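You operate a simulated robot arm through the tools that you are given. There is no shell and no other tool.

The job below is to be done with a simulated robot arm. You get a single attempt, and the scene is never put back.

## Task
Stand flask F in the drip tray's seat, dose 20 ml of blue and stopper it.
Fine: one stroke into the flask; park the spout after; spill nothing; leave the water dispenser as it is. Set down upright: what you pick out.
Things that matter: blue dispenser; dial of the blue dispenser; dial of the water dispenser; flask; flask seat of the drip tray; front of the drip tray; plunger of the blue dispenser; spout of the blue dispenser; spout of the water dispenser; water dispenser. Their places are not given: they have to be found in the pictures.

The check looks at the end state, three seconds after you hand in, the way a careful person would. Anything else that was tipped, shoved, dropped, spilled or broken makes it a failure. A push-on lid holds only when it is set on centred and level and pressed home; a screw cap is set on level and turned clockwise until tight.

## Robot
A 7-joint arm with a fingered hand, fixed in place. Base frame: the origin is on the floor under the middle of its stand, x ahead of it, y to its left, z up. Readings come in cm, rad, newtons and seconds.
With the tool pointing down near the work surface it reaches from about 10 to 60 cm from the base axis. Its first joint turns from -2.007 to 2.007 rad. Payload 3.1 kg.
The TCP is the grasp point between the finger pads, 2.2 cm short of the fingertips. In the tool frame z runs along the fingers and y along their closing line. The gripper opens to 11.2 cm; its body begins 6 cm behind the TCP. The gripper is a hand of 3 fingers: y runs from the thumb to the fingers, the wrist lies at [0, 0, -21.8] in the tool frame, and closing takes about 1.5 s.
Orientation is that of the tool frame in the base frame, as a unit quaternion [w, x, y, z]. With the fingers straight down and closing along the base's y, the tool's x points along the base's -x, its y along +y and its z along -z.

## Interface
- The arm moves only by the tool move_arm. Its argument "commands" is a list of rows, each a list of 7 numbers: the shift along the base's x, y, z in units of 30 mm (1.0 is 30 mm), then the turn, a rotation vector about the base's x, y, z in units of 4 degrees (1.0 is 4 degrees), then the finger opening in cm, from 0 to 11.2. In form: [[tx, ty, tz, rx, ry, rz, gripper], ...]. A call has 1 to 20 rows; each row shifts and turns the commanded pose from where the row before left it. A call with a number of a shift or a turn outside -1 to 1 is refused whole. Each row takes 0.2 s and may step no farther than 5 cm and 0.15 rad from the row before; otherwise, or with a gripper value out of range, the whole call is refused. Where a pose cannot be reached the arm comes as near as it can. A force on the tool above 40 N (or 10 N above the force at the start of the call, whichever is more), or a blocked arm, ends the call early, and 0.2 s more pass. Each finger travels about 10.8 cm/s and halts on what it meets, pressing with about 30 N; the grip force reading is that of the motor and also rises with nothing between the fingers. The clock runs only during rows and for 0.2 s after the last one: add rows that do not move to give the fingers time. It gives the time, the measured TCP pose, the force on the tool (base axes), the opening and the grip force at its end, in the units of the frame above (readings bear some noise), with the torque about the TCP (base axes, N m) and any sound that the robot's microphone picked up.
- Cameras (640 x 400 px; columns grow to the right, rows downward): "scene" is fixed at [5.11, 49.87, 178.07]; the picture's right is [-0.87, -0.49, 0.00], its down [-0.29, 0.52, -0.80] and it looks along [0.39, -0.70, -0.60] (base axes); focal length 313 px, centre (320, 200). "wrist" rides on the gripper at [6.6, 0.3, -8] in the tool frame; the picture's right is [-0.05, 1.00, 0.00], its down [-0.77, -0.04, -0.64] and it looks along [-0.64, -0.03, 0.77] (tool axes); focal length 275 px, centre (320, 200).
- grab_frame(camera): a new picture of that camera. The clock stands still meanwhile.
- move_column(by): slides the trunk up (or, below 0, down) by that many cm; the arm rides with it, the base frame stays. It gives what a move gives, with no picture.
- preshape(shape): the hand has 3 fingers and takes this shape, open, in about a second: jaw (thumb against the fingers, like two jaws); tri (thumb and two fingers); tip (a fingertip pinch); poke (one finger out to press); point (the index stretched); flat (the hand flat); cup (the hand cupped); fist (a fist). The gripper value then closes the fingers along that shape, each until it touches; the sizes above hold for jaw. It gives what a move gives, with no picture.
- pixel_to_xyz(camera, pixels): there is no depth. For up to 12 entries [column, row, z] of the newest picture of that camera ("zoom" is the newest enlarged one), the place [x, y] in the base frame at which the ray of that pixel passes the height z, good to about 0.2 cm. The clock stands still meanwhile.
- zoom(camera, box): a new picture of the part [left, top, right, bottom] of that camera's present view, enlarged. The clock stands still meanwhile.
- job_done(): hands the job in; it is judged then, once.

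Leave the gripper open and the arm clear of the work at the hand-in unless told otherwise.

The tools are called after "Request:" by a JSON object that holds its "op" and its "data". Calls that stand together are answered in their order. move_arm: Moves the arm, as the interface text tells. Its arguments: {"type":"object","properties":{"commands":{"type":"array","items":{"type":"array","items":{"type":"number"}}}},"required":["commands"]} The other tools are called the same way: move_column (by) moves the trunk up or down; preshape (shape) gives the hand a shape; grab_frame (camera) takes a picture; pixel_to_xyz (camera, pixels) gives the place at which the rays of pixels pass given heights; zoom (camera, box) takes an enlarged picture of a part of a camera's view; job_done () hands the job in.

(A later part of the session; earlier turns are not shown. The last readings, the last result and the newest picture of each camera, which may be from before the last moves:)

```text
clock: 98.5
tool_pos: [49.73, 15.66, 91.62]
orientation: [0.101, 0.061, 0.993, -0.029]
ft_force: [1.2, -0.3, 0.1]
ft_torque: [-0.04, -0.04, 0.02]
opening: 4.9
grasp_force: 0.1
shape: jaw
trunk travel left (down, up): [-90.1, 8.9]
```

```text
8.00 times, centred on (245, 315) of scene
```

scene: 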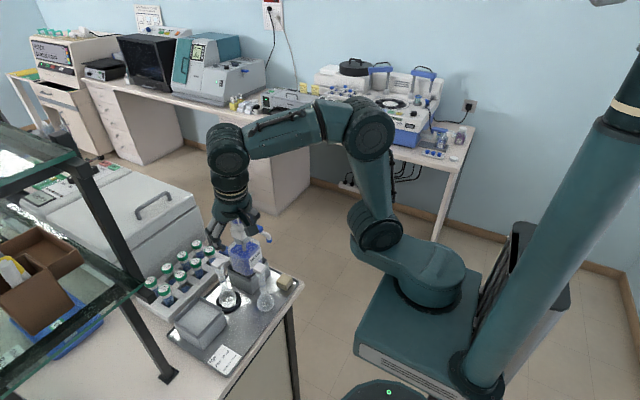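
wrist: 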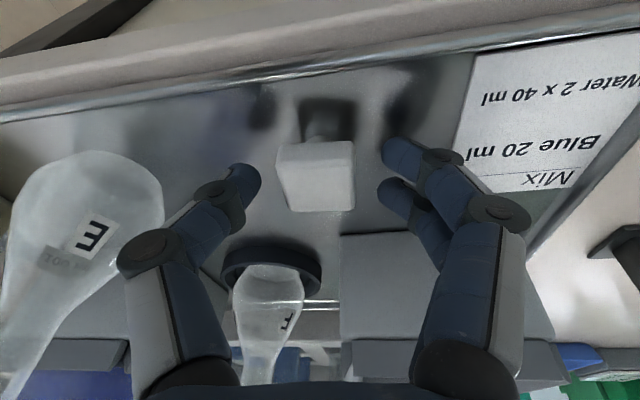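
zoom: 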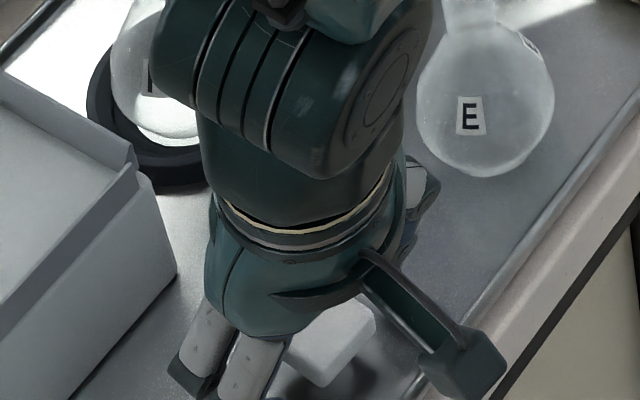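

The stopper stands upright on the tray. I rise straight up slowly (first 3 cm gently) to z≈122.

Request:
{"op": "move_arm", "data": {"commands": [[0, 0, 0.2, 0, 0, 0, 5.0], [0, 0, 0.4, 0, 0, 0, 5.0], [0, 0, 0.6, 0, 0, 0, 5.0], [0, 0, 0.9, 0, 0, 0, 5.0], [0, 0, 0.9, 0, 0, 0, 5.0], [0, 0, 0.9, 0, 0, 0, 5.0], [0, 0, 0.9, 0, 0, 0, 5.0], [0, 0, 0.9, 0, 0, 0, 5.0], [0, 0, 0.9, 0, 0, 0, 5.0], [0, 0, 0.9, 0, 0, 0, 5.0], [0, 0, 0.9, 0, 0, 0, 5.0], [0, 0, 0.9, 0, 0, 0, 5.0], [0, 0, 0.7, 0, 0, 0, 5.0], [0, 0, 0, 0, 0, 0, 5.0]]}}

Request:
{"op": "grab_frame", "data": {"camera": "wrist"}}

Request:
{"op": "grab_frame", "data": {"camera": "scene"}}

Request:
{"op": "zoom", "data": {"camera": "scene", "box": [190, 180, 310, 340]}}

```text
clock: 101.5
tool_pos: [49.83, 15.63, 121.48]
orientation: [0.101, 0.061, 0.993, -0.031]
ft_force: [-0.1, 0.3, -0.2]
ft_torque: [-0.01, 0.01, 0.0]
opening: 4.95
grasp_force: 0.1
shape: jaw
trunk travel left (down, up): [-90.1, 8.9]
```

```text
taken
```

wrist: 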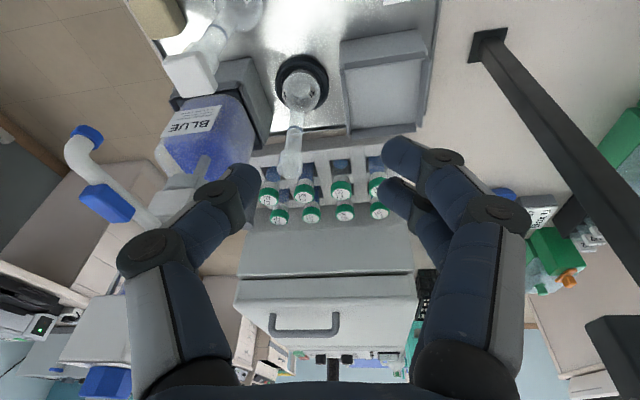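

```text
taken
```

scene: 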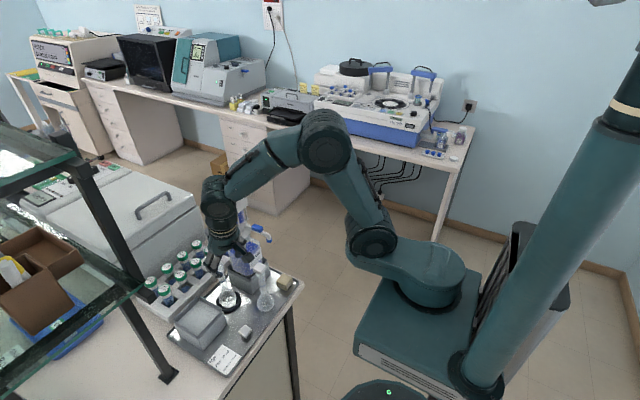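

```text
2.50 times, centred on (250, 260) of scene
```

zoom: 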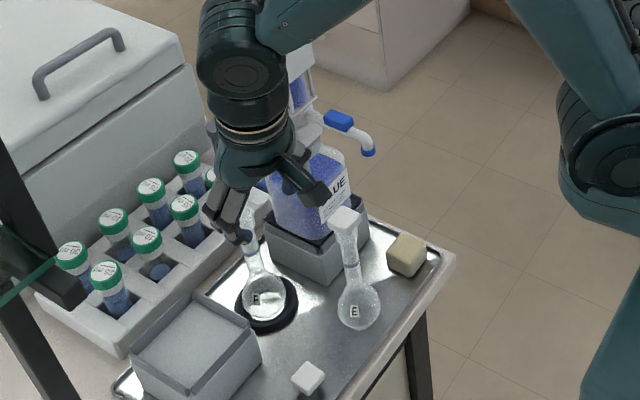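

The stopper stands upright by itself (scene (243,332)). Next: the spout. From pictures the spout arm runs at z≈115 from the axis (62,-1.55) to its tip at radius ≈11.2 pointing -x, with a blue tab on top at radius 5.5–8.8. I'll straddle it at radius ≈9.3 with the hand pointing down. Move above: (52.3,-1.4,126).

Request:
{"op": "move_arm", "data": {"commands": [[0, 0, 0.8, 0, 0, 0, 5.0], [0, 0, 0.8, 0, 0, 0, 5.0], [0.14, -0.95, 0, 0, 0, 0, 5.0], [0.14, -0.95, 0, 0, 0, 0, 5.0], [0.14, -0.95, 0, 0, 0, 0, 5.0], [0.14, -0.95, 0, 0, 0, 0, 5.0], [0.14, -0.95, 0, 0, 0, 0, 5.0], [0.12, -0.93, 0, 0, 0, 0, 5.0], [0, 0, 0, 0, 0, 0, 5.0]]}}

Request:
{"op": "grab_frame", "data": {"camera": "wrist"}}

Request:
{"op": "zoom", "data": {"camera": "scene", "box": [210, 160, 310, 260]}}

```text
clock: 103.5
tool_pos: [52.22, -1.17, 126.48]
orientation: [0.102, 0.061, 0.992, -0.03]
ft_force: [0.1, -0.1, 0.6]
ft_torque: [-0.03, 0.01, 0.02]
opening: 4.95
grasp_force: 0.0
shape: jaw
trunk travel left (down, up): [-90.1, 8.9]
```

```text
taken
```

wrist: 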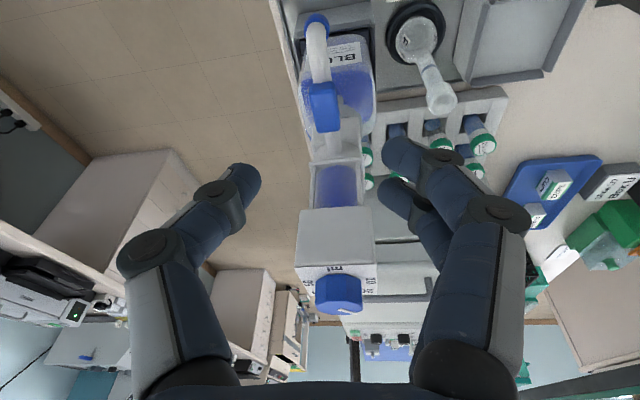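

```text
4.00 times, centred on (260, 210) of scene
```

zoom: 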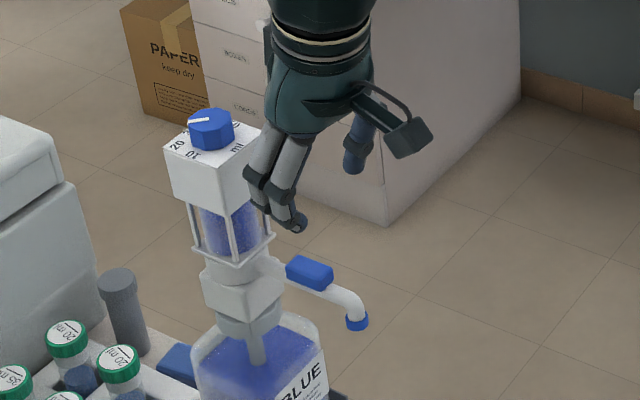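

Aligned over the spout. Descend to TCP z≈118, with -0.25 cm in y, and check the straddling.

Request:
{"op": "move_arm", "data": {"commands": [[0, -0.08, -0.7, 0, 0, 0, 5.0], [0, 0, -0.7, 0, 0, 0, 5.0], [0, 0, -0.7, 0, 0, 0, 5.0], [0, 0, -0.7, 0, 0, 0, 5.0], [0, 0, 0, 0, 0, 0, 5.0]]}}

Request:
{"op": "grab_frame", "data": {"camera": "wrist"}}

Request:
{"op": "zoom", "data": {"camera": "scene", "box": [210, 180, 310, 260]}}

```text
clock: 104.7
tool_pos: [52.11, -1.58, 117.85]
orientation: [0.102, 0.061, 0.992, -0.029]
ft_force: [-0.2, -0.5, 0.5]
ft_torque: [-0.03, -0.01, 0.0]
opening: 4.95
grasp_force: 0.1
shape: jaw
trunk travel left (down, up): [-90.1, 8.9]
```

```text
taken
```

wrist: 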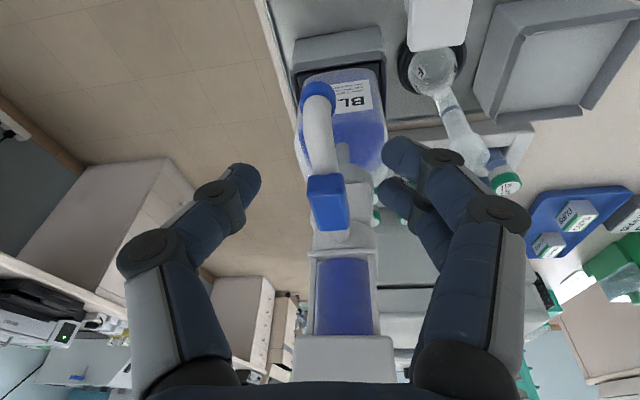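

```text
5.00 times, centred on (260, 220) of scene
```

zoom: 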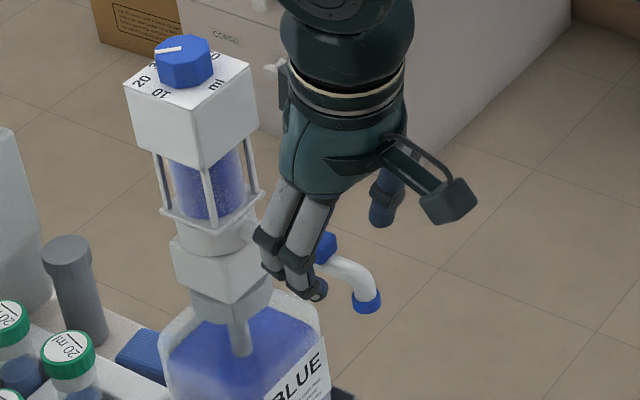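

Good: the spout tube (col 322) is between thumb (260) and fingers (380). Descend 2.5 cm more and narrow the opening to ~3 cm to cage the tube.

Request:
{"op": "move_arm", "data": {"commands": [[0, 0, -0.45, 0, 0, 0, 5.0], [0, 0, -0.4, 0, 0, 0, 5.0], [0, 0, 0, 0, 0, 0, 4.2], [0, 0, 0, 0, 0, 0, 3.5], [0, 0, 0, 0, 0, 0, 3.0], [0, 0, 0, 0, 0, 0, 3.0]]}}

Request:
{"op": "grab_frame", "data": {"camera": "wrist"}}

Request:
{"op": "zoom", "data": {"camera": "scene", "box": [220, 190, 300, 260]}}

```text
clock: 106.1
tool_pos: [52.23, -1.63, 115.42]
orientation: [0.101, 0.062, 0.993, -0.03]
ft_force: [0.0, -0.4, 0.5]
ft_torque: [0.02, -0.01, 0.01]
opening: 3.03
grasp_force: 0.0
shape: jaw
trunk travel left (down, up): [-90.1, 8.9]
```

```text
taken
```

wrist: 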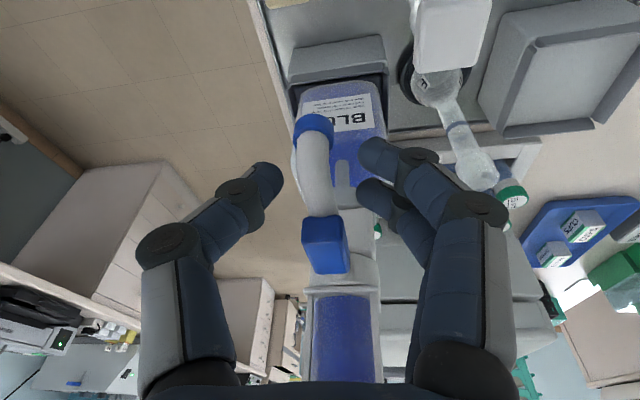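

```text
5.71 times, centred on (260, 225) of scene
```

zoom: 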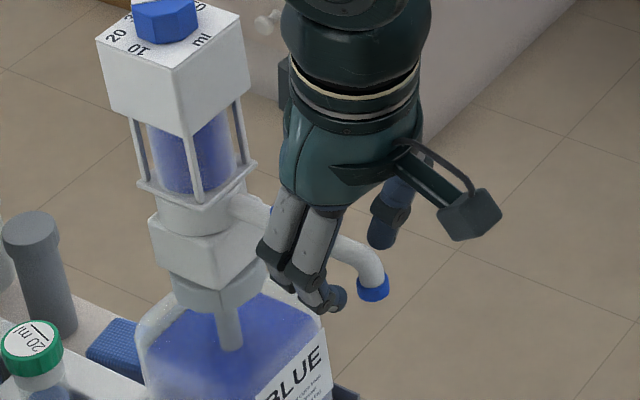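

The tube is caged. I sweep the first 24° of the arc (clockwise seen from above, toward +y), turning the hand along, and check that the spout follows.

Request:
{"op": "move_arm", "data": {"commands": [[0.0076, 0.2186, 0, 0.199, -0.072, -0.976, 2.8], [0.0229, 0.2175, 0, 0.199, -0.072, -0.976, 2.6], [0.038, 0.2154, 0, 0.199, -0.072, -0.976, 2.6], [0.0529, 0.2122, 0, 0.199, -0.072, -0.976, 2.6], [0.0676, 0.208, 0, 0.199, -0.072, -0.976, 2.6], [0.0819, 0.2028, 0, 0.199, -0.072, -0.976, 2.6]]}}

Request:
{"op": "grab_frame", "data": {"camera": "wrist"}}

Request:
{"op": "zoom", "data": {"camera": "scene", "box": [220, 190, 300, 260]}}

```text
clock: 107.5
tool_pos: [53.14, 2.31, 115.51]
orientation: [0.107, 0.266, 0.958, -0.008]
ft_force: [-0.3, 0.3, 0.5]
ft_torque: [0.01, -0.01, -0.02]
opening: 2.64
grasp_force: 0.0
shape: jaw
trunk travel left (down, up): [-90.1, 8.9]
```

```text
taken
```

wrist: 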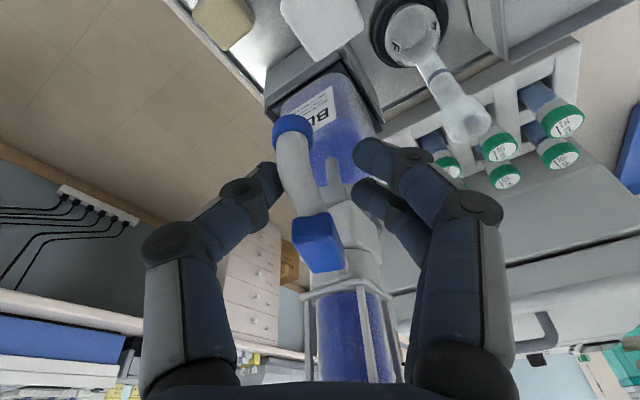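

```text
5.71 times, centred on (260, 225) of scene
```

zoom: 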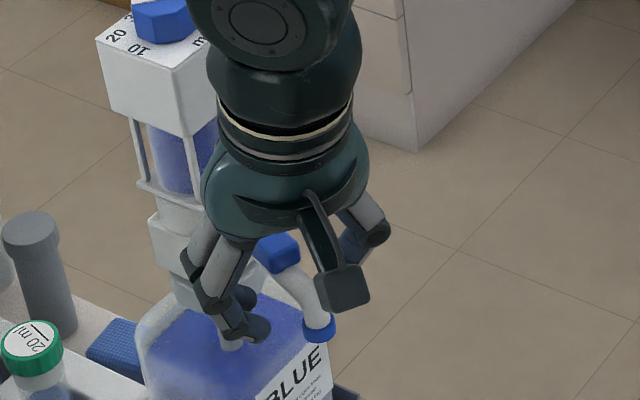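

The spout follows the thumb; the head stays. Continue another 40°.

Request:
{"op": "move_arm", "data": {"commands": [[0.0959, 0.1966, 0, 0.199, -0.072, -0.976, 2.6], [0.1094, 0.1894, 0, 0.199, -0.072, -0.976, 2.6], [0.1223, 0.1813, 0, 0.199, -0.072, -0.976, 2.6], [0.1347, 0.1723, 0, 0.199, -0.072, -0.976, 2.6], [0.1463, 0.1625, 0, 0.199, -0.072, -0.976, 2.6], [0.1573, 0.1519, 0, 0.199, -0.072, -0.976, 2.6], [0.1675, 0.1406, 0, 0.199, -0.072, -0.976, 2.6], [0.1769, 0.1286, 0, 0.199, -0.072, -0.976, 2.6], [0.1855, 0.1159, 0, 0.199, -0.072, -0.976, 2.6], [0.1931, 0.1027, 0, 0.199, -0.072, -0.976, 2.6]]}}

Request:
{"op": "grab_frame", "data": {"camera": "wrist"}}

Request:
{"op": "zoom", "data": {"camera": "scene", "box": [190, 190, 290, 300]}}

```text
clock: 109.7
tool_pos: [57.46, 6.93, 115.48]
orientation: [0.102, 0.578, 0.809, 0.03]
ft_force: [-0.3, -1.0, -0.8]
ft_torque: [0.0, 0.02, 0.04]
opening: 2.65
grasp_force: 0.2
shape: jaw
trunk travel left (down, up): [-90.1, 8.9]
```

```text
taken
```

wrist: 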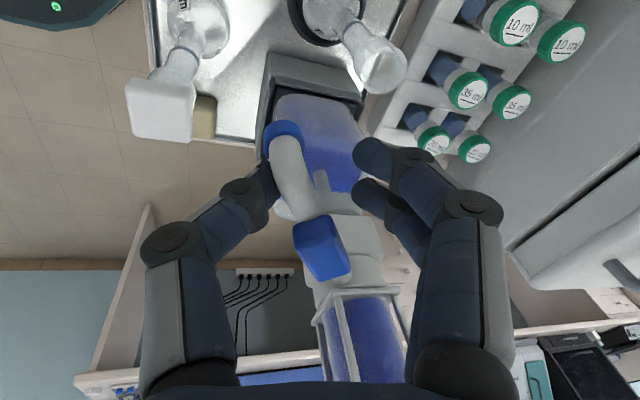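

```text
3.64 times, centred on (240, 245) of scene
```

zoom: 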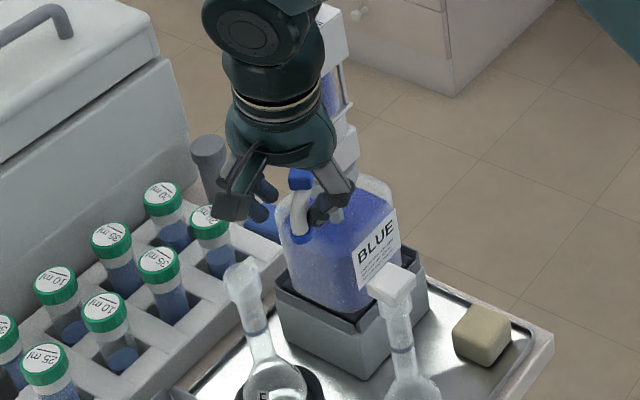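

Spout at about 64° + lag. Continue the remaining 24°.

Request:
{"op": "move_arm", "data": {"commands": [[0.1998, 0.089, 0, 0.199, -0.072, -0.976, 2.6], [0.2055, 0.0748, 0, 0.199, -0.072, -0.976, 2.6], [0.2102, 0.0603, 0, 0.199, -0.072, -0.976, 2.6], [0.2139, 0.0455, 0, 0.199, -0.072, -0.976, 2.6], [0.2166, 0.0304, 0, 0.199, -0.072, -0.976, 2.6], [0.2182, 0.0153, 0, 0.199, -0.072, -0.976, 2.6], [0, 0, 0, 0, 0, 0, 2.6]]}}

Request:
{"op": "grab_frame", "data": {"camera": "wrist"}}

Request:
{"op": "zoom", "data": {"camera": "scene", "box": [190, 210, 270, 300]}}

```text
clock: 111.3
tool_pos: [61.41, 8.0, 115.53]
orientation: [0.095, 0.732, 0.673, 0.051]
ft_force: [0.6, -0.6, -0.2]
ft_torque: [0.0, -0.03, 0.01]
opening: 2.65
grasp_force: 0.0
shape: jaw
trunk travel left (down, up): [-90.1, 8.9]
```

```text
taken
```

wrist: 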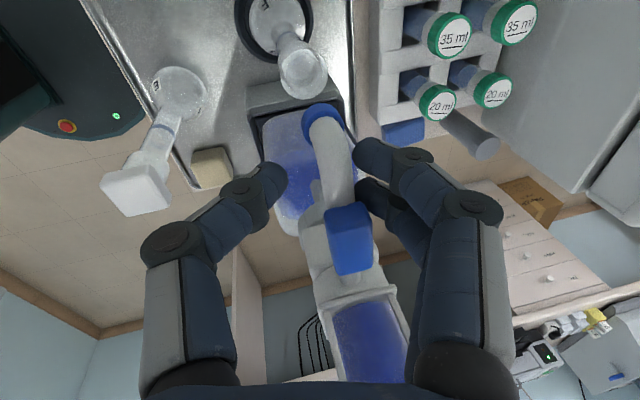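

```text
4.44 times, centred on (230, 255) of scene
```

zoom: 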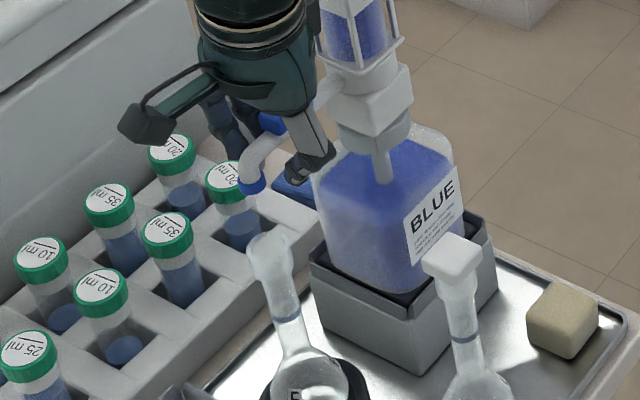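

The spout jumped slightly ahead of the thumb (perhaps into a detent), now near the fingers. I compute tip ≈ (62.2,9.7) and flask mouth ≈ (62.5,9.7). Zoom in to verify their alignment.

Request:
{"op": "zoom", "data": {"camera": "wrist", "box": [230, 0, 400, 220]}}

Request:
{"op": "zoom", "data": {"camera": "scene", "box": [200, 235, 240, 275]}}

```text
1.82 times, centred on (315, 110) of wrist
```

zoom: 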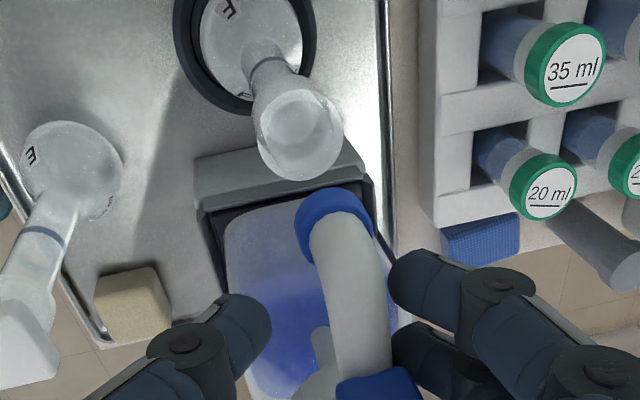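

```text
10.00 times, centred on (220, 255) of scene
```

zoom: 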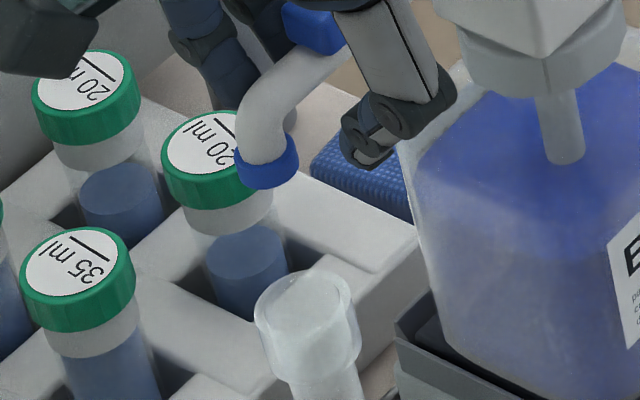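

Tip is right above the mouth (within ~0.1–0.2 cm). I open the fingers and rise straight up off the spout.

Request:
{"op": "move_arm", "data": {"commands": [[0, 0, 0, 0, 0, 0, 3.2], [0, 0, 0, 0, 0, 0, 4.2], [0, 0, 0, 0, 0, 0, 5.0], [0, 0, 0, 0, 0, 0, 5.0], [0, 0, 0.4, 0, 0, 0, 5.0], [0, 0, 0.6, 0, 0, 0, 5.0], [0, 0, 0.9, 0, 0, 0, 5.0], [0, 0, 0.9, 0, 0, 0, 5.0], [0, 0, 0.9, 0, 0, 0, 5.0], [0, 0, 0.9, 0, 0, 0, 5.0], [0, 0, 0, 0, 0, 0, 5.0]]}}

Request:
{"op": "grab_frame", "data": {"camera": "wrist"}}

Request:
{"op": "zoom", "data": {"camera": "scene", "box": [190, 170, 270, 280]}}

```text
clock: 113.7
tool_pos: [61.24, 8.04, 129.35]
orientation: [0.094, 0.732, 0.673, 0.05]
ft_force: [0.4, 0.4, -0.3]
ft_torque: [0.01, -0.02, 0.01]
opening: 4.94
grasp_force: 0.1
shape: jaw
trunk travel left (down, up): [-90.1, 8.9]
```

```text
taken
```

wrist: 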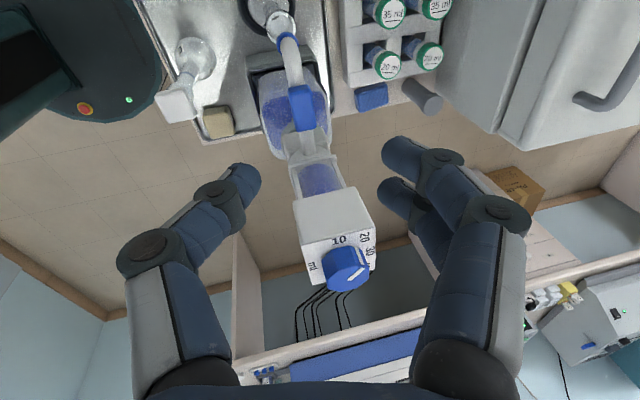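

```text
3.64 times, centred on (230, 225) of scene
```

zoom: 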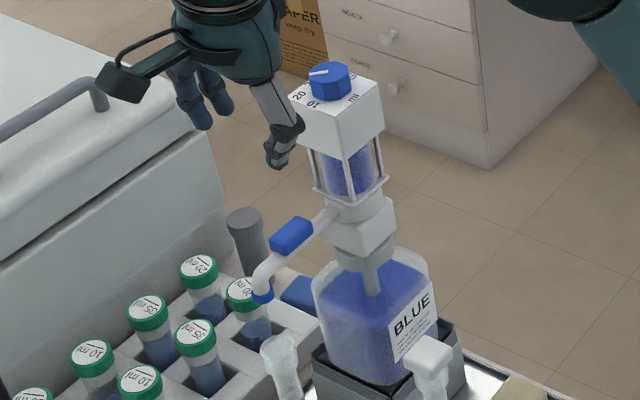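

Spout over the flask mouth. Let me verify the dial again (zoom at wrist (345,265)) and the spout/mouth alignment (wrist (285,32)).

Request:
{"op": "zoom", "data": {"camera": "wrist", "box": [300, 220, 390, 300]}}

Request:
{"op": "zoom", "data": {"camera": "wrist", "box": [240, 0, 330, 80]}}

```text
5.00 times, centred on (345, 260) of wrist
```

zoom: 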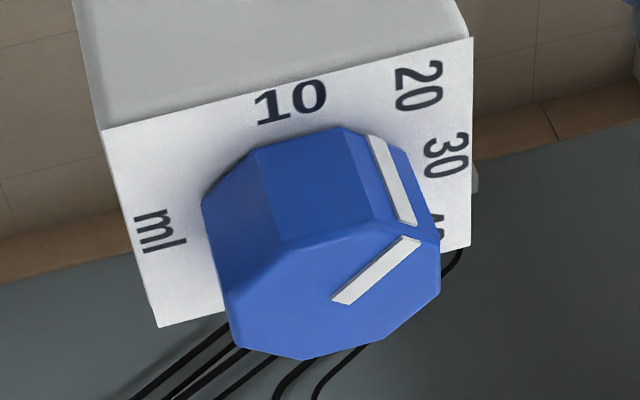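

```text
5.00 times, centred on (285, 40) of wrist
```

zoom: 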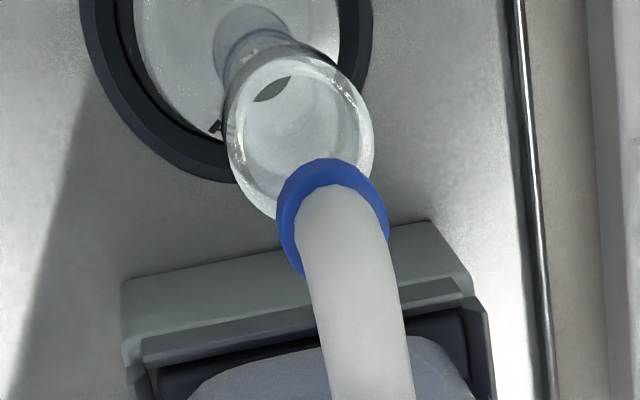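

The dial's octagon is aligned with the "20" corner, and the spout ring is exactly above the mouth. Next, the plunger: I'll grip the white head box (5 cm wide, z≈121.5–126) on its ±y faces. First I rise a little and rotate the hand back by ~+95° so that it closes along y.

Request:
{"op": "move_arm", "data": {"commands": [[0, 0, 0.9, 0, 0, 0, 7.0], [0, 0, 0.7, -0.199, 0.072, 0.976, 7.5], [0, 0, 0, -0.199, 0.072, 0.976, 7.5], [0, 0, 0, -0.199, 0.072, 0.976, 7.5], [0, 0, 0, -0.199, 0.072, 0.976, 7.5], [0, 0, 0, -0.199, 0.072, 0.976, 7.5], [0, 0, 0, -0.199, 0.072, 0.976, 7.5], [0, 0, 0, -0.199, 0.072, 0.976, 7.5], [0, 0, 0, -0.199, 0.072, 0.976, 7.5], [0, 0, 0, -0.199, 0.072, 0.976, 7.5], [0, 0, 0, -0.199, 0.072, 0.976, 7.5], [0, 0, 0, -0.199, 0.072, 0.976, 7.5], [0, 0, 0, -0.199, 0.072, 0.976, 7.5], [0, 0, 0, -0.199, 0.072, 0.976, 7.5], [0, 0, 0, -0.199, 0.072, 0.976, 7.5], [0, 0, 0, -0.199, 0.072, 0.976, 7.5], [0, 0, 0, -0.199, 0.072, 0.976, 7.5], [0, 0, 0, -0.199, 0.072, 0.976, 7.5], [0, 0, 0, -0.199, 0.072, 0.976, 7.5], [0, 0, 0, -0.199, 0.072, 0.976, 7.5]]}}

Request:
{"op": "move_arm", "data": {"commands": [[0, 0, 0, -0.199, 0.072, 0.976, 7.5], [0, 0, 0, -0.199, 0.072, 0.976, 7.5], [0, 0, 0, -0.199, 0.072, 0.976, 7.5], [0, 0, 0, -0.199, 0.072, 0.976, 7.5], [0, 0, 0, -0.16, 0.058, 0.78, 7.5], [0, 0, 0, 0, 0, 0, 7.5]]}}

Request:
{"op": "grab_frame", "data": {"camera": "wrist"}}

```text
clock: 117.9
tool_pos: [61.22, 7.96, 134.03]
orientation: [0.104, 0.164, 0.981, -0.019]
ft_force: [0.7, 0.5, 0.3]
ft_torque: [-0.03, 0.0, 0.04]
opening: 7.44
grasp_force: 0.0
shape: jaw
trunk travel left (down, up): [-90.1, 8.9]
```

```text
clock: 119.3
tool_pos: [61.12, 7.94, 134.1]
orientation: [0.099, -0.001, 0.994, -0.036]
ft_force: [1.3, 0.2, 0.9]
ft_torque: [-0.03, 0.0, 0.01]
opening: 7.47
grasp_force: 0.1
shape: jaw
trunk travel left (down, up): [-90.1, 8.9]
```

```text
taken
```

wrist: 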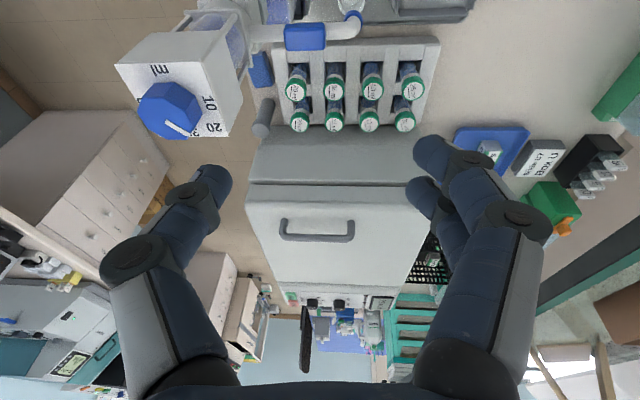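

Yaw 0 reached with a 4° roll remaining, which I correct (rx +4°). Then move to above the head: (61.75,-1.55,133.5) with opening 7.5.

Request:
{"op": "move_arm", "data": {"commands": [[0.05, -0.4, 0, 1, 0, 0, 7.5], [0.06, -0.9, 0, 0, 0, 0, 7.5], [0.06, -0.9, 0, 0, 0, 0, 7.5], [0.05, -0.9, 0, 0, 0, 0, 7.5], [0, -0.06, 0, 0, 0, 0, 7.5], [0, 0, 0, 0, 0, 0, 7.5]]}}

Request:
{"op": "grab_frame", "data": {"camera": "wrist"}}

Request:
{"op": "zoom", "data": {"camera": "scene", "box": [200, 140, 280, 240]}}

```text
clock: 120.7
tool_pos: [61.99, -1.64, 134.03]
orientation: [0.1, 0.003, 0.995, -0.001]
ft_force: [0.7, -0.6, 0.7]
ft_torque: [0.0, 0.0, -0.01]
opening: 7.46
grasp_force: 0.1
shape: jaw
trunk travel left (down, up): [-90.1, 8.9]
```

```text
taken
```

wrist: 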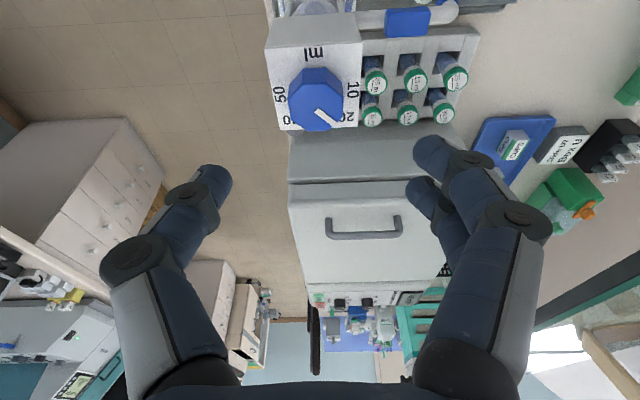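

```text
4.00 times, centred on (240, 190) of scene
```

zoom: 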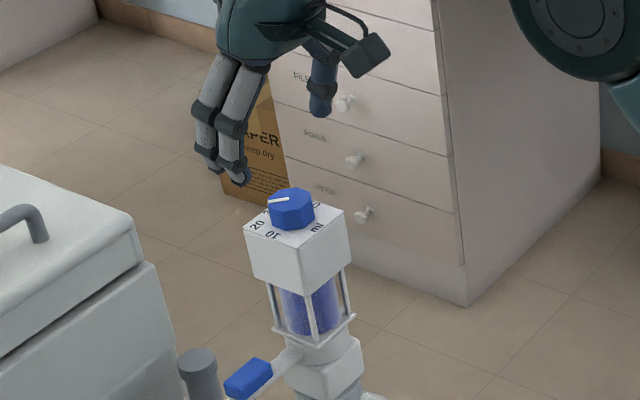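

Centred (knob col 316 vs mid 322). Descend 6 cm with -0.15 cm in y and check.

Request:
{"op": "move_arm", "data": {"commands": [[-0.03, -0.05, -0.7, 0, 0, 0, 7.5], [-0.03, 0, -0.7, 0, 0, 0, 7.5], [0, 0, -0.6, 0, 0, 0, 7.5], [0, 0, 0, 0, 0, 0, 7.5]]}}

Request:
{"op": "grab_frame", "data": {"camera": "wrist"}}

Request:
{"op": "zoom", "data": {"camera": "scene", "box": [200, 140, 280, 240]}}

```text
clock: 121.7
tool_pos: [61.82, -1.74, 128.12]
orientation: [0.099, 0.002, 0.995, -0.001]
ft_force: [0.0, 0.0, -1.3]
ft_torque: [-0.03, -0.03, -0.02]
opening: 7.49
grasp_force: 0.1
shape: jaw
trunk travel left (down, up): [-90.1, 8.9]
```

```text
taken
```

wrist: 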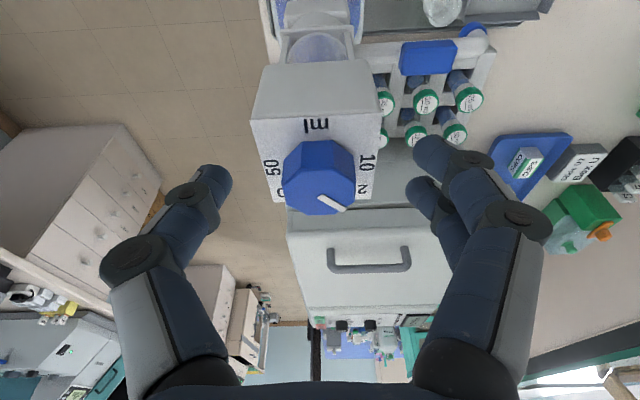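

```text
4.00 times, centred on (240, 190) of scene
```

zoom: 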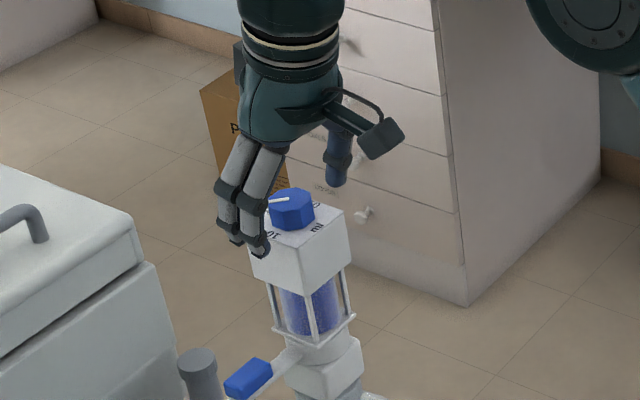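

The box lies between thumb and fingers. Descend 3.8 cm (TCP z≈124.3), then close on the box.

Request:
{"op": "move_arm", "data": {"commands": [[0, -0.05, -0.4, 0, 0, 0, 7.5], [0, 0, -0.45, 0, 0, 0, 7.5], [0, 0, -0.42, 0, 0, 0, 7.5], [0, 0, 0, 0, 0, 0, 6.8], [0, 0, 0, 0, 0, 0, 6.2], [0, 0, 0, 0, 0, 0, 5.8], [0, 0, 0, 0, 0, 0, 5.5], [0, 0, 0, 0, 0, 0, 5.5]]}}

Request:
{"op": "grab_frame", "data": {"camera": "wrist"}}

Request:
{"op": "zoom", "data": {"camera": "scene", "box": [200, 150, 280, 240]}}

```text
clock: 123.5
tool_pos: [61.65, -1.87, 124.31]
orientation: [0.099, 0.002, 0.995, 0.0]
ft_force: [-0.5, -0.5, 0.0]
ft_torque: [-0.04, 0.0, -0.02]
opening: 5.57
grasp_force: 0.1
shape: jaw
trunk travel left (down, up): [-90.1, 8.9]
```

```text
taken
```

wrist: 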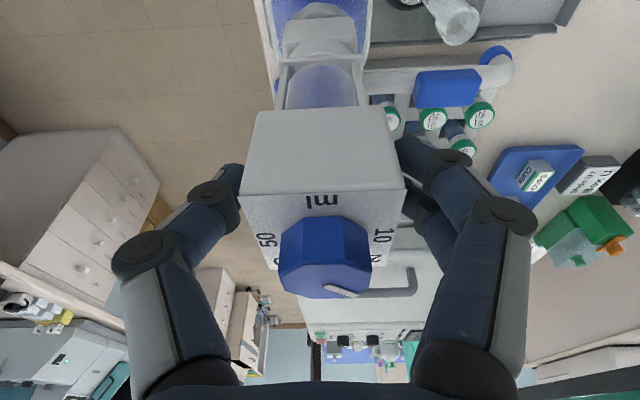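

```text
4.44 times, centred on (240, 195) of scene
```

zoom: 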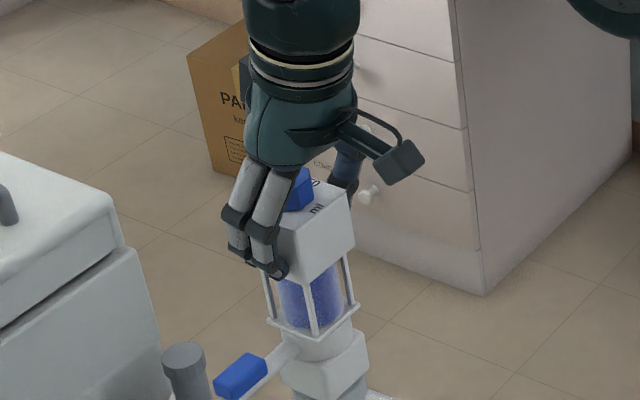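

Fingers flank the box (thumb at col 240, fingers at 400). Close to grip.

Request:
{"op": "move_arm", "data": {"commands": [[0, 0, 0, 0, 0, 0, 5.2], [0, 0, 0, 0, 0, 0, 4.9], [0, 0, 0, 0, 0, 0, 4.6], [0, 0, 0, 0, 0, 0, 4.3], [0, 0, 0, 0, 0, 0, 4.3]]}}

Request:
{"op": "grab_frame", "data": {"camera": "wrist"}}

```text
clock: 124.7
tool_pos: [61.68, -1.89, 124.31]
orientation: [0.1, 0.003, 0.995, -0.001]
ft_force: [0.1, -0.2, 0.4]
ft_torque: [0.0, -0.03, 0.01]
opening: 4.55
grasp_force: 29.9
shape: jaw
trunk travel left (down, up): [-90.1, 8.9]
```

```text
taken
```

wrist: 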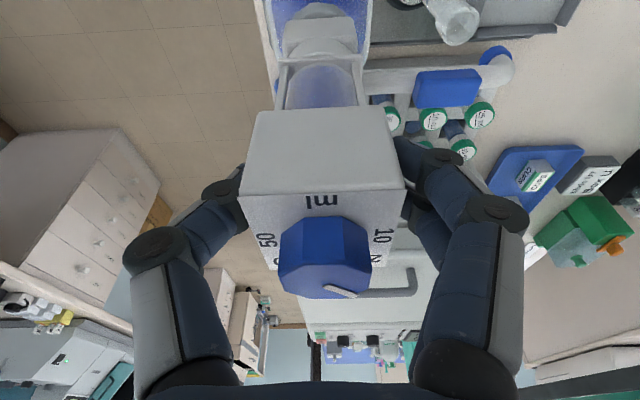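

Firm grip (29.9 N). Lift slowly 0.9 cm and read the force.

Request:
{"op": "move_arm", "data": {"commands": [[0, 0, 0.1, 0, 0, 0, 4.2], [0, 0, 0.1, 0, 0, 0, 4.2], [0, 0, 0.1, 0, 0, 0, 4.2]]}}

Request:
{"op": "grab_frame", "data": {"camera": "wrist"}}

Request:
{"op": "zoom", "data": {"camera": "scene", "box": [200, 170, 280, 270]}}

```text
clock: 125.5
tool_pos: [61.89, -1.97, 125.04]
orientation: [0.099, 0.003, 0.995, -0.001]
ft_force: [-0.3, 0.7, -9.2]
ft_torque: [-0.02, 0.03, 0.01]
opening: 4.54
grasp_force: 30.2
shape: jaw
trunk travel left (down, up): [-90.1, 8.9]
```

```text
taken
```

wrist: 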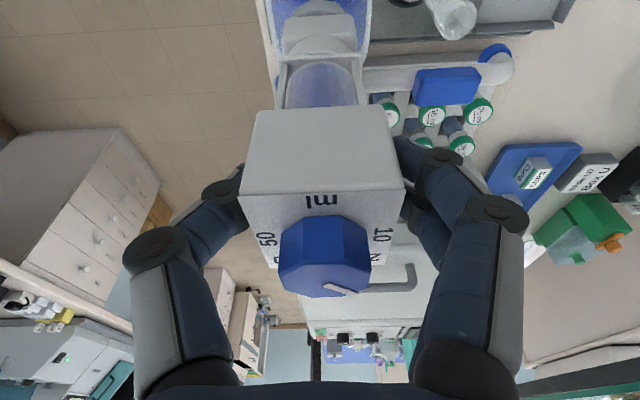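

```text
4.00 times, centred on (240, 220) of scene
```

zoom: 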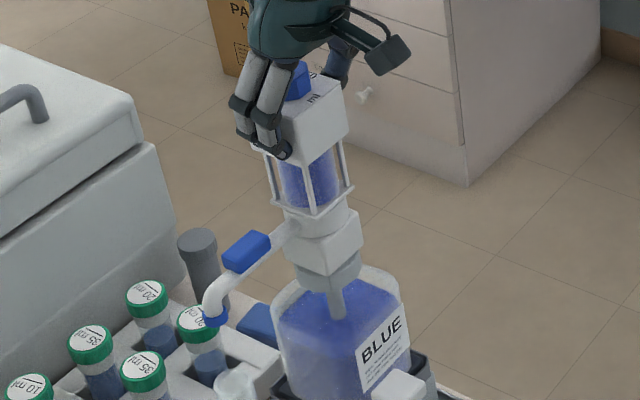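

The spout tip and bottle label also moved up (~2 px ≈ 0.7 cm): the whole dispenser is hanging from the head (9 N ≈ its weight), so the plunger did not extend at that speed. I hold still briefly to see whether the body sinks back (viscous filling).

Request:
{"op": "move_arm", "data": {"commands": [[0, 0, 0, 0, 0, 0, 4.2], [0, 0, 0, 0, 0, 0, 4.2], [0, 0, 0, 0, 0, 0, 4.2]]}}

Request:
{"op": "zoom", "data": {"camera": "scene", "box": [200, 170, 280, 270]}}

```text
clock: 126.3
tool_pos: [61.82, -1.84, 125.1]
orientation: [0.098, 0.003, 0.995, -0.001]
ft_force: [-0.1, -0.5, -9.9]
ft_torque: [-0.02, 0.06, 0.03]
opening: 4.55
grasp_force: 29.9
shape: jaw
trunk travel left (down, up): [-90.1, 8.9]
```

```text
4.00 times, centred on (240, 220) of scene
```

zoom: 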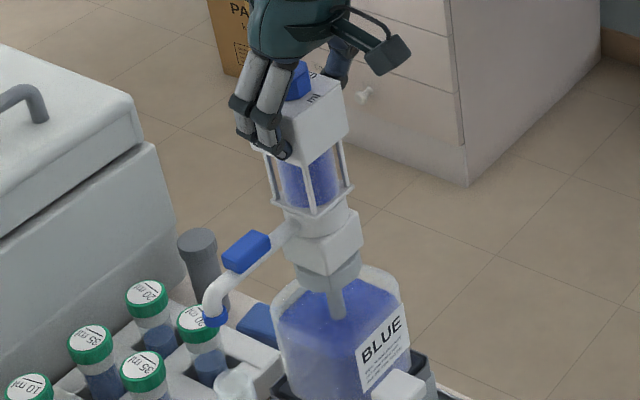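

The body stays up with a steady 9.9 N: the head box is at its upper stop relative to the body (cylinder is full of blue, plunger up). I set the dispenser straight back down by the same 0.9 cm and verify its position.

Request:
{"op": "move_arm", "data": {"commands": [[0, 0, -0.06, 0, 0, 0, 4.2], [0, 0, -0.06, 0, 0, 0, 4.2], [0, 0, -0.06, 0, 0, 0, 4.2], [0, 0, -0.06, 0, 0, 0, 4.2], [0, 0, 0, 0, 0, 0, 4.2]]}}

Request:
{"op": "zoom", "data": {"camera": "scene", "box": [200, 170, 280, 270]}}

```text
clock: 127.5
tool_pos: [61.89, -1.94, 124.48]
orientation: [0.098, 0.003, 0.995, -0.001]
ft_force: [-0.2, -0.5, -7.0]
ft_torque: [-0.05, 0.04, -0.02]
opening: 4.52
grasp_force: 30.1
shape: jaw
trunk travel left (down, up): [-90.1, 8.9]
```

```text
4.00 times, centred on (240, 220) of scene
```

zoom: 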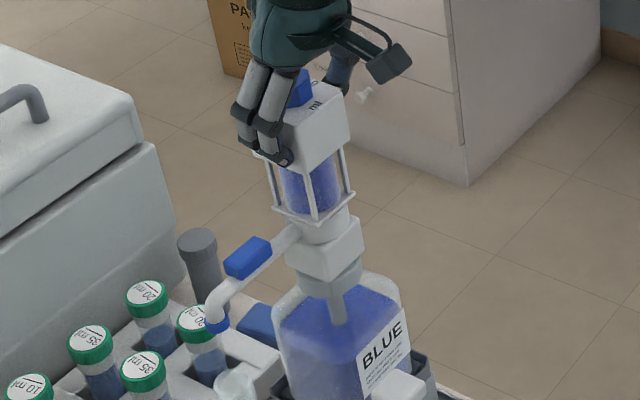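

Request:
{"op": "move_arm", "data": {"commands": [[0, 0, -0.03, 0, 0, 0, 4.2], [0, 0, -0.03, 0, 0, 0, 4.2], [0, 0, 0, 0, 0, 0, 4.2]]}}

Request:
{"op": "zoom", "data": {"camera": "scene", "box": [200, 170, 280, 270]}}

Request:
{"op": "grab_frame", "data": {"camera": "wrist"}}

```text
clock: 128.3
tool_pos: [61.73, -1.99, 124.37]
orientation: [0.1, 0.003, 0.995, -0.001]
ft_force: [-1.6, -1.7, 2.5]
ft_torque: [0.0, 0.04, -0.01]
opening: 4.53
grasp_force: 30.3
shape: jaw
trunk travel left (down, up): [-90.1, 8.9]
```

```text
4.00 times, centred on (240, 220) of scene
```

zoom: 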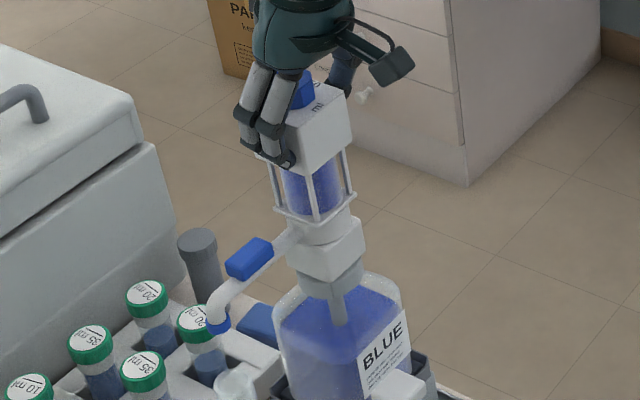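

```text
taken
```

wrist: 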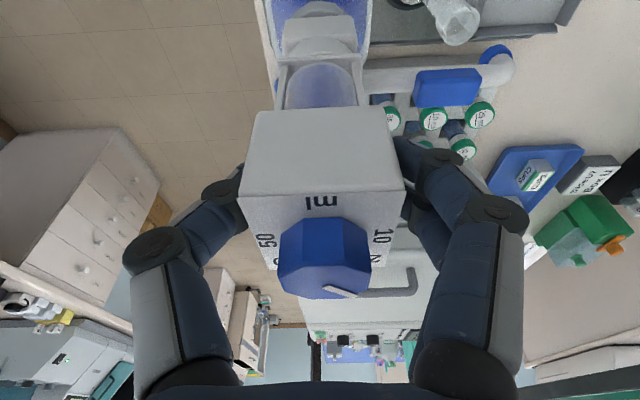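

The dispenser is back in its stand (Fz≈+2). Since the head box didn't extend, I'll test the other candidate for the plunger gently: release the box, go up to the dial knob and try lifting it lightly (harmless test). First release and rise.

Request:
{"op": "move_arm", "data": {"commands": [[0, 0, 0, 0, 0, 0, 4.8], [0, 0, 0, 0, 0, 0, 5.5], [0, 0, 0, 0, 0, 0, 6.5], [0, 0, 0, 0, 0, 0, 7.5], [0, 0, 0, 0, 0, 0, 7.5], [0, 0, 0.5, 0, 0, 0, 7.5], [0, 0, 0.5, 0, 0, 0, 7.5], [0, 0, 0.7, 0, 0, 0, 7.5], [0, 0, 0.6, 0, 0, 0, 7.0], [0, 0, 0, 0, 0, 0, 7.0]]}}

Request:
{"op": "zoom", "data": {"camera": "scene", "box": [205, 170, 265, 250]}}

Request:
{"op": "grab_frame", "data": {"camera": "wrist"}}

```text
clock: 130.5
tool_pos: [61.86, -1.8, 131.18]
orientation: [0.1, 0.001, 0.995, 0.0]
ft_force: [-0.3, -0.7, -0.1]
ft_torque: [-0.01, -0.02, -0.02]
opening: 7.04
grasp_force: 0.1
shape: jaw
trunk travel left (down, up): [-90.1, 8.9]
```

```text
5.00 times, centred on (235, 210) of scene
```

zoom: 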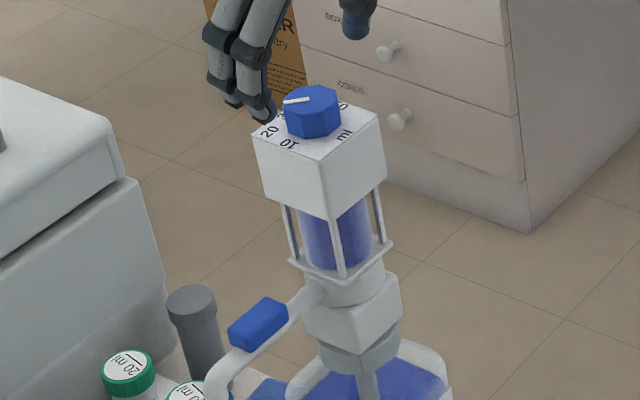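

```text
taken
```

wrist: 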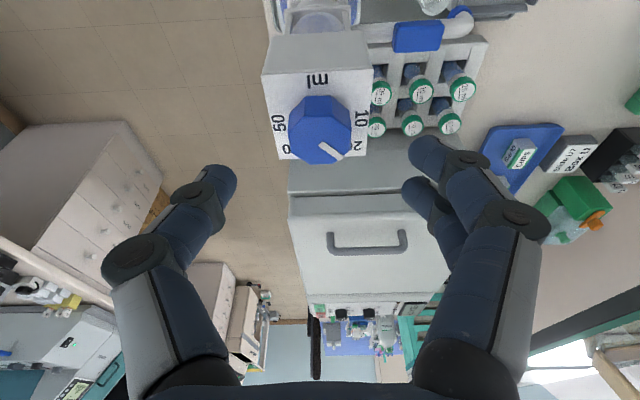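

The geometry of the head is unchanged. I approach the knob as before: shift (-0.2, 0) and descend 2.9 cm, closing to 4.4 then gently onto the knob.

Request:
{"op": "move_arm", "data": {"commands": [[-0.07, 0, -0.4, 0, 0, 0, 5.5], [0, 0, -0.4, 0, 0, 0, 4.4], [0, 0, -0.18, 0, 0, 0, 4.4], [0, 0, 0, 0, 0, 0, 4.4]]}}

Request:
{"op": "grab_frame", "data": {"camera": "wrist"}}

```text
clock: 131.5
tool_pos: [61.62, -1.89, 128.28]
orientation: [0.1, 0.003, 0.995, -0.001]
ft_force: [0.4, -0.7, -0.2]
ft_torque: [-0.02, -0.02, 0.03]
opening: 4.46
grasp_force: 0.0
shape: jaw
trunk travel left (down, up): [-90.1, 8.9]
```

```text
taken
```

wrist: 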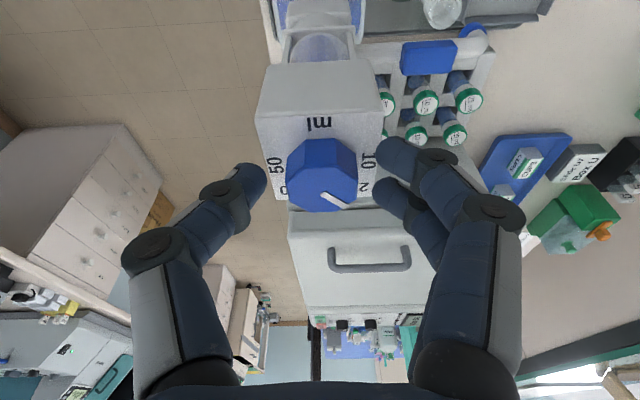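

Centred. Close onto the knob.

Request:
{"op": "move_arm", "data": {"commands": [[0, 0, 0, 0, 0, 0, 3.8], [0, 0, 0, 0, 0, 0, 3.2], [0, 0, 0, 0, 0, 0, 2.8], [0, 0, 0, 0, 0, 0, 2.5], [0, 0, 0, 0, 0, 0, 2.3], [0, 0, 0, 0, 0, 0, 2.15], [0, 0, 0, 0, 0, 0, 2.0], [0, 0, 0, 0, 0, 0, 1.95]]}}

Request:
{"op": "move_arm", "data": {"commands": [[0, 0, 0.04, 0, 0, 0, 1.9], [0, 0, 0.04, 0, 0, 0, 1.9], [0, 0, 0.04, 0, 0, 0, 1.9]]}}

Request:
{"op": "grab_frame", "data": {"camera": "wrist"}}

Request:
{"op": "zoom", "data": {"camera": "scene", "box": [205, 170, 265, 250]}}

```text
clock: 133.3
tool_pos: [61.45, -1.88, 128.26]
orientation: [0.099, 0.003, 0.995, -0.001]
ft_force: [-0.8, -0.6, -1.2]
ft_torque: [0.07, 0.06, 0.02]
opening: 2.13
grasp_force: 30.3
shape: jaw
trunk travel left (down, up): [-90.1, 8.9]
```

```text
clock: 134.1
tool_pos: [61.66, -1.77, 128.37]
orientation: [0.098, 0.003, 0.995, -0.002]
ft_force: [0.6, -0.3, -9.7]
ft_torque: [0.04, 0.1, 0.03]
opening: 2.12
grasp_force: 29.7
shape: jaw
trunk travel left (down, up): [-90.1, 8.9]
```

```text
taken
```

wrist: 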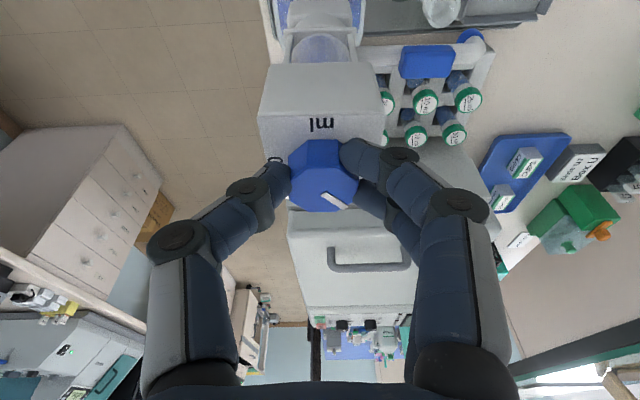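

```text
5.00 times, centred on (235, 210) of scene
```

zoom: 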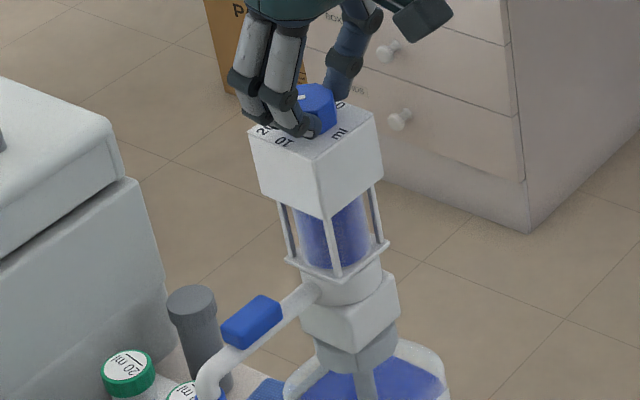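

Lifting the knob also just lifts the whole dispenser (-9.7 N): the plunger is already at its upper stop, so a stroke must be a downward press. I lower it back by the same 0.36 cm first.

Request:
{"op": "move_arm", "data": {"commands": [[0, 0, -0.04, 0, 0, 0, 1.9], [0, 0, -0.04, 0, 0, 0, 1.9], [0, 0, -0.04, 0, 0, 0, 1.9], [0, 0, 0, 0, 0, 0, 1.9]]}}

Request:
{"op": "grab_frame", "data": {"camera": "wrist"}}

Request:
{"op": "zoom", "data": {"camera": "scene", "box": [190, 230, 270, 310]}}

```text
clock: 135.1
tool_pos: [61.58, -1.83, 128.22]
orientation: [0.1, 0.002, 0.995, -0.001]
ft_force: [0.4, 1.4, 0.3]
ft_torque: [0.13, 0.03, 0.01]
opening: 2.13
grasp_force: 30.3
shape: jaw
trunk travel left (down, up): [-90.1, 8.9]
```

```text
taken
```

wrist: 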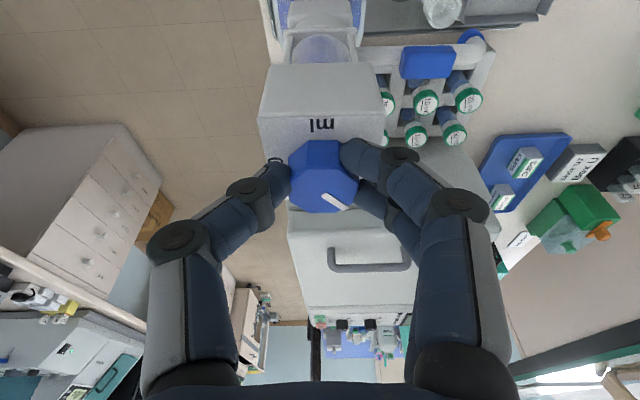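

```text
5.00 times, centred on (230, 270) of scene
```

zoom: 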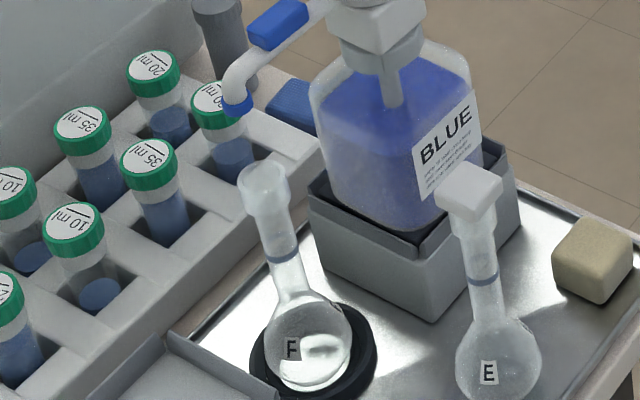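

Back in place, no liquid dispensed yet. I check that the spout tip is still over the mouth using the same zoom window as before.

Request:
{"op": "zoom", "data": {"camera": "scene", "box": [200, 235, 240, 275]}}

```text
10.00 times, centred on (220, 255) of scene
```

zoom: 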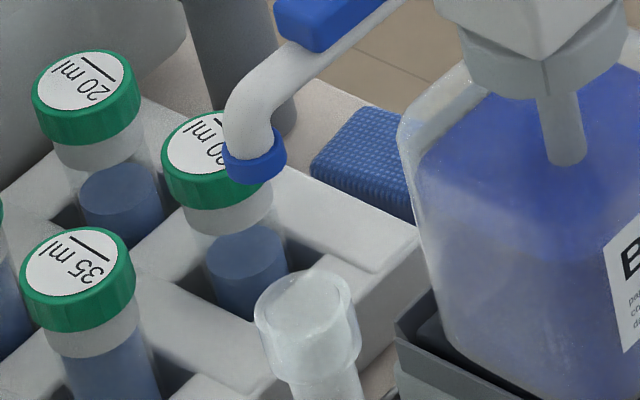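

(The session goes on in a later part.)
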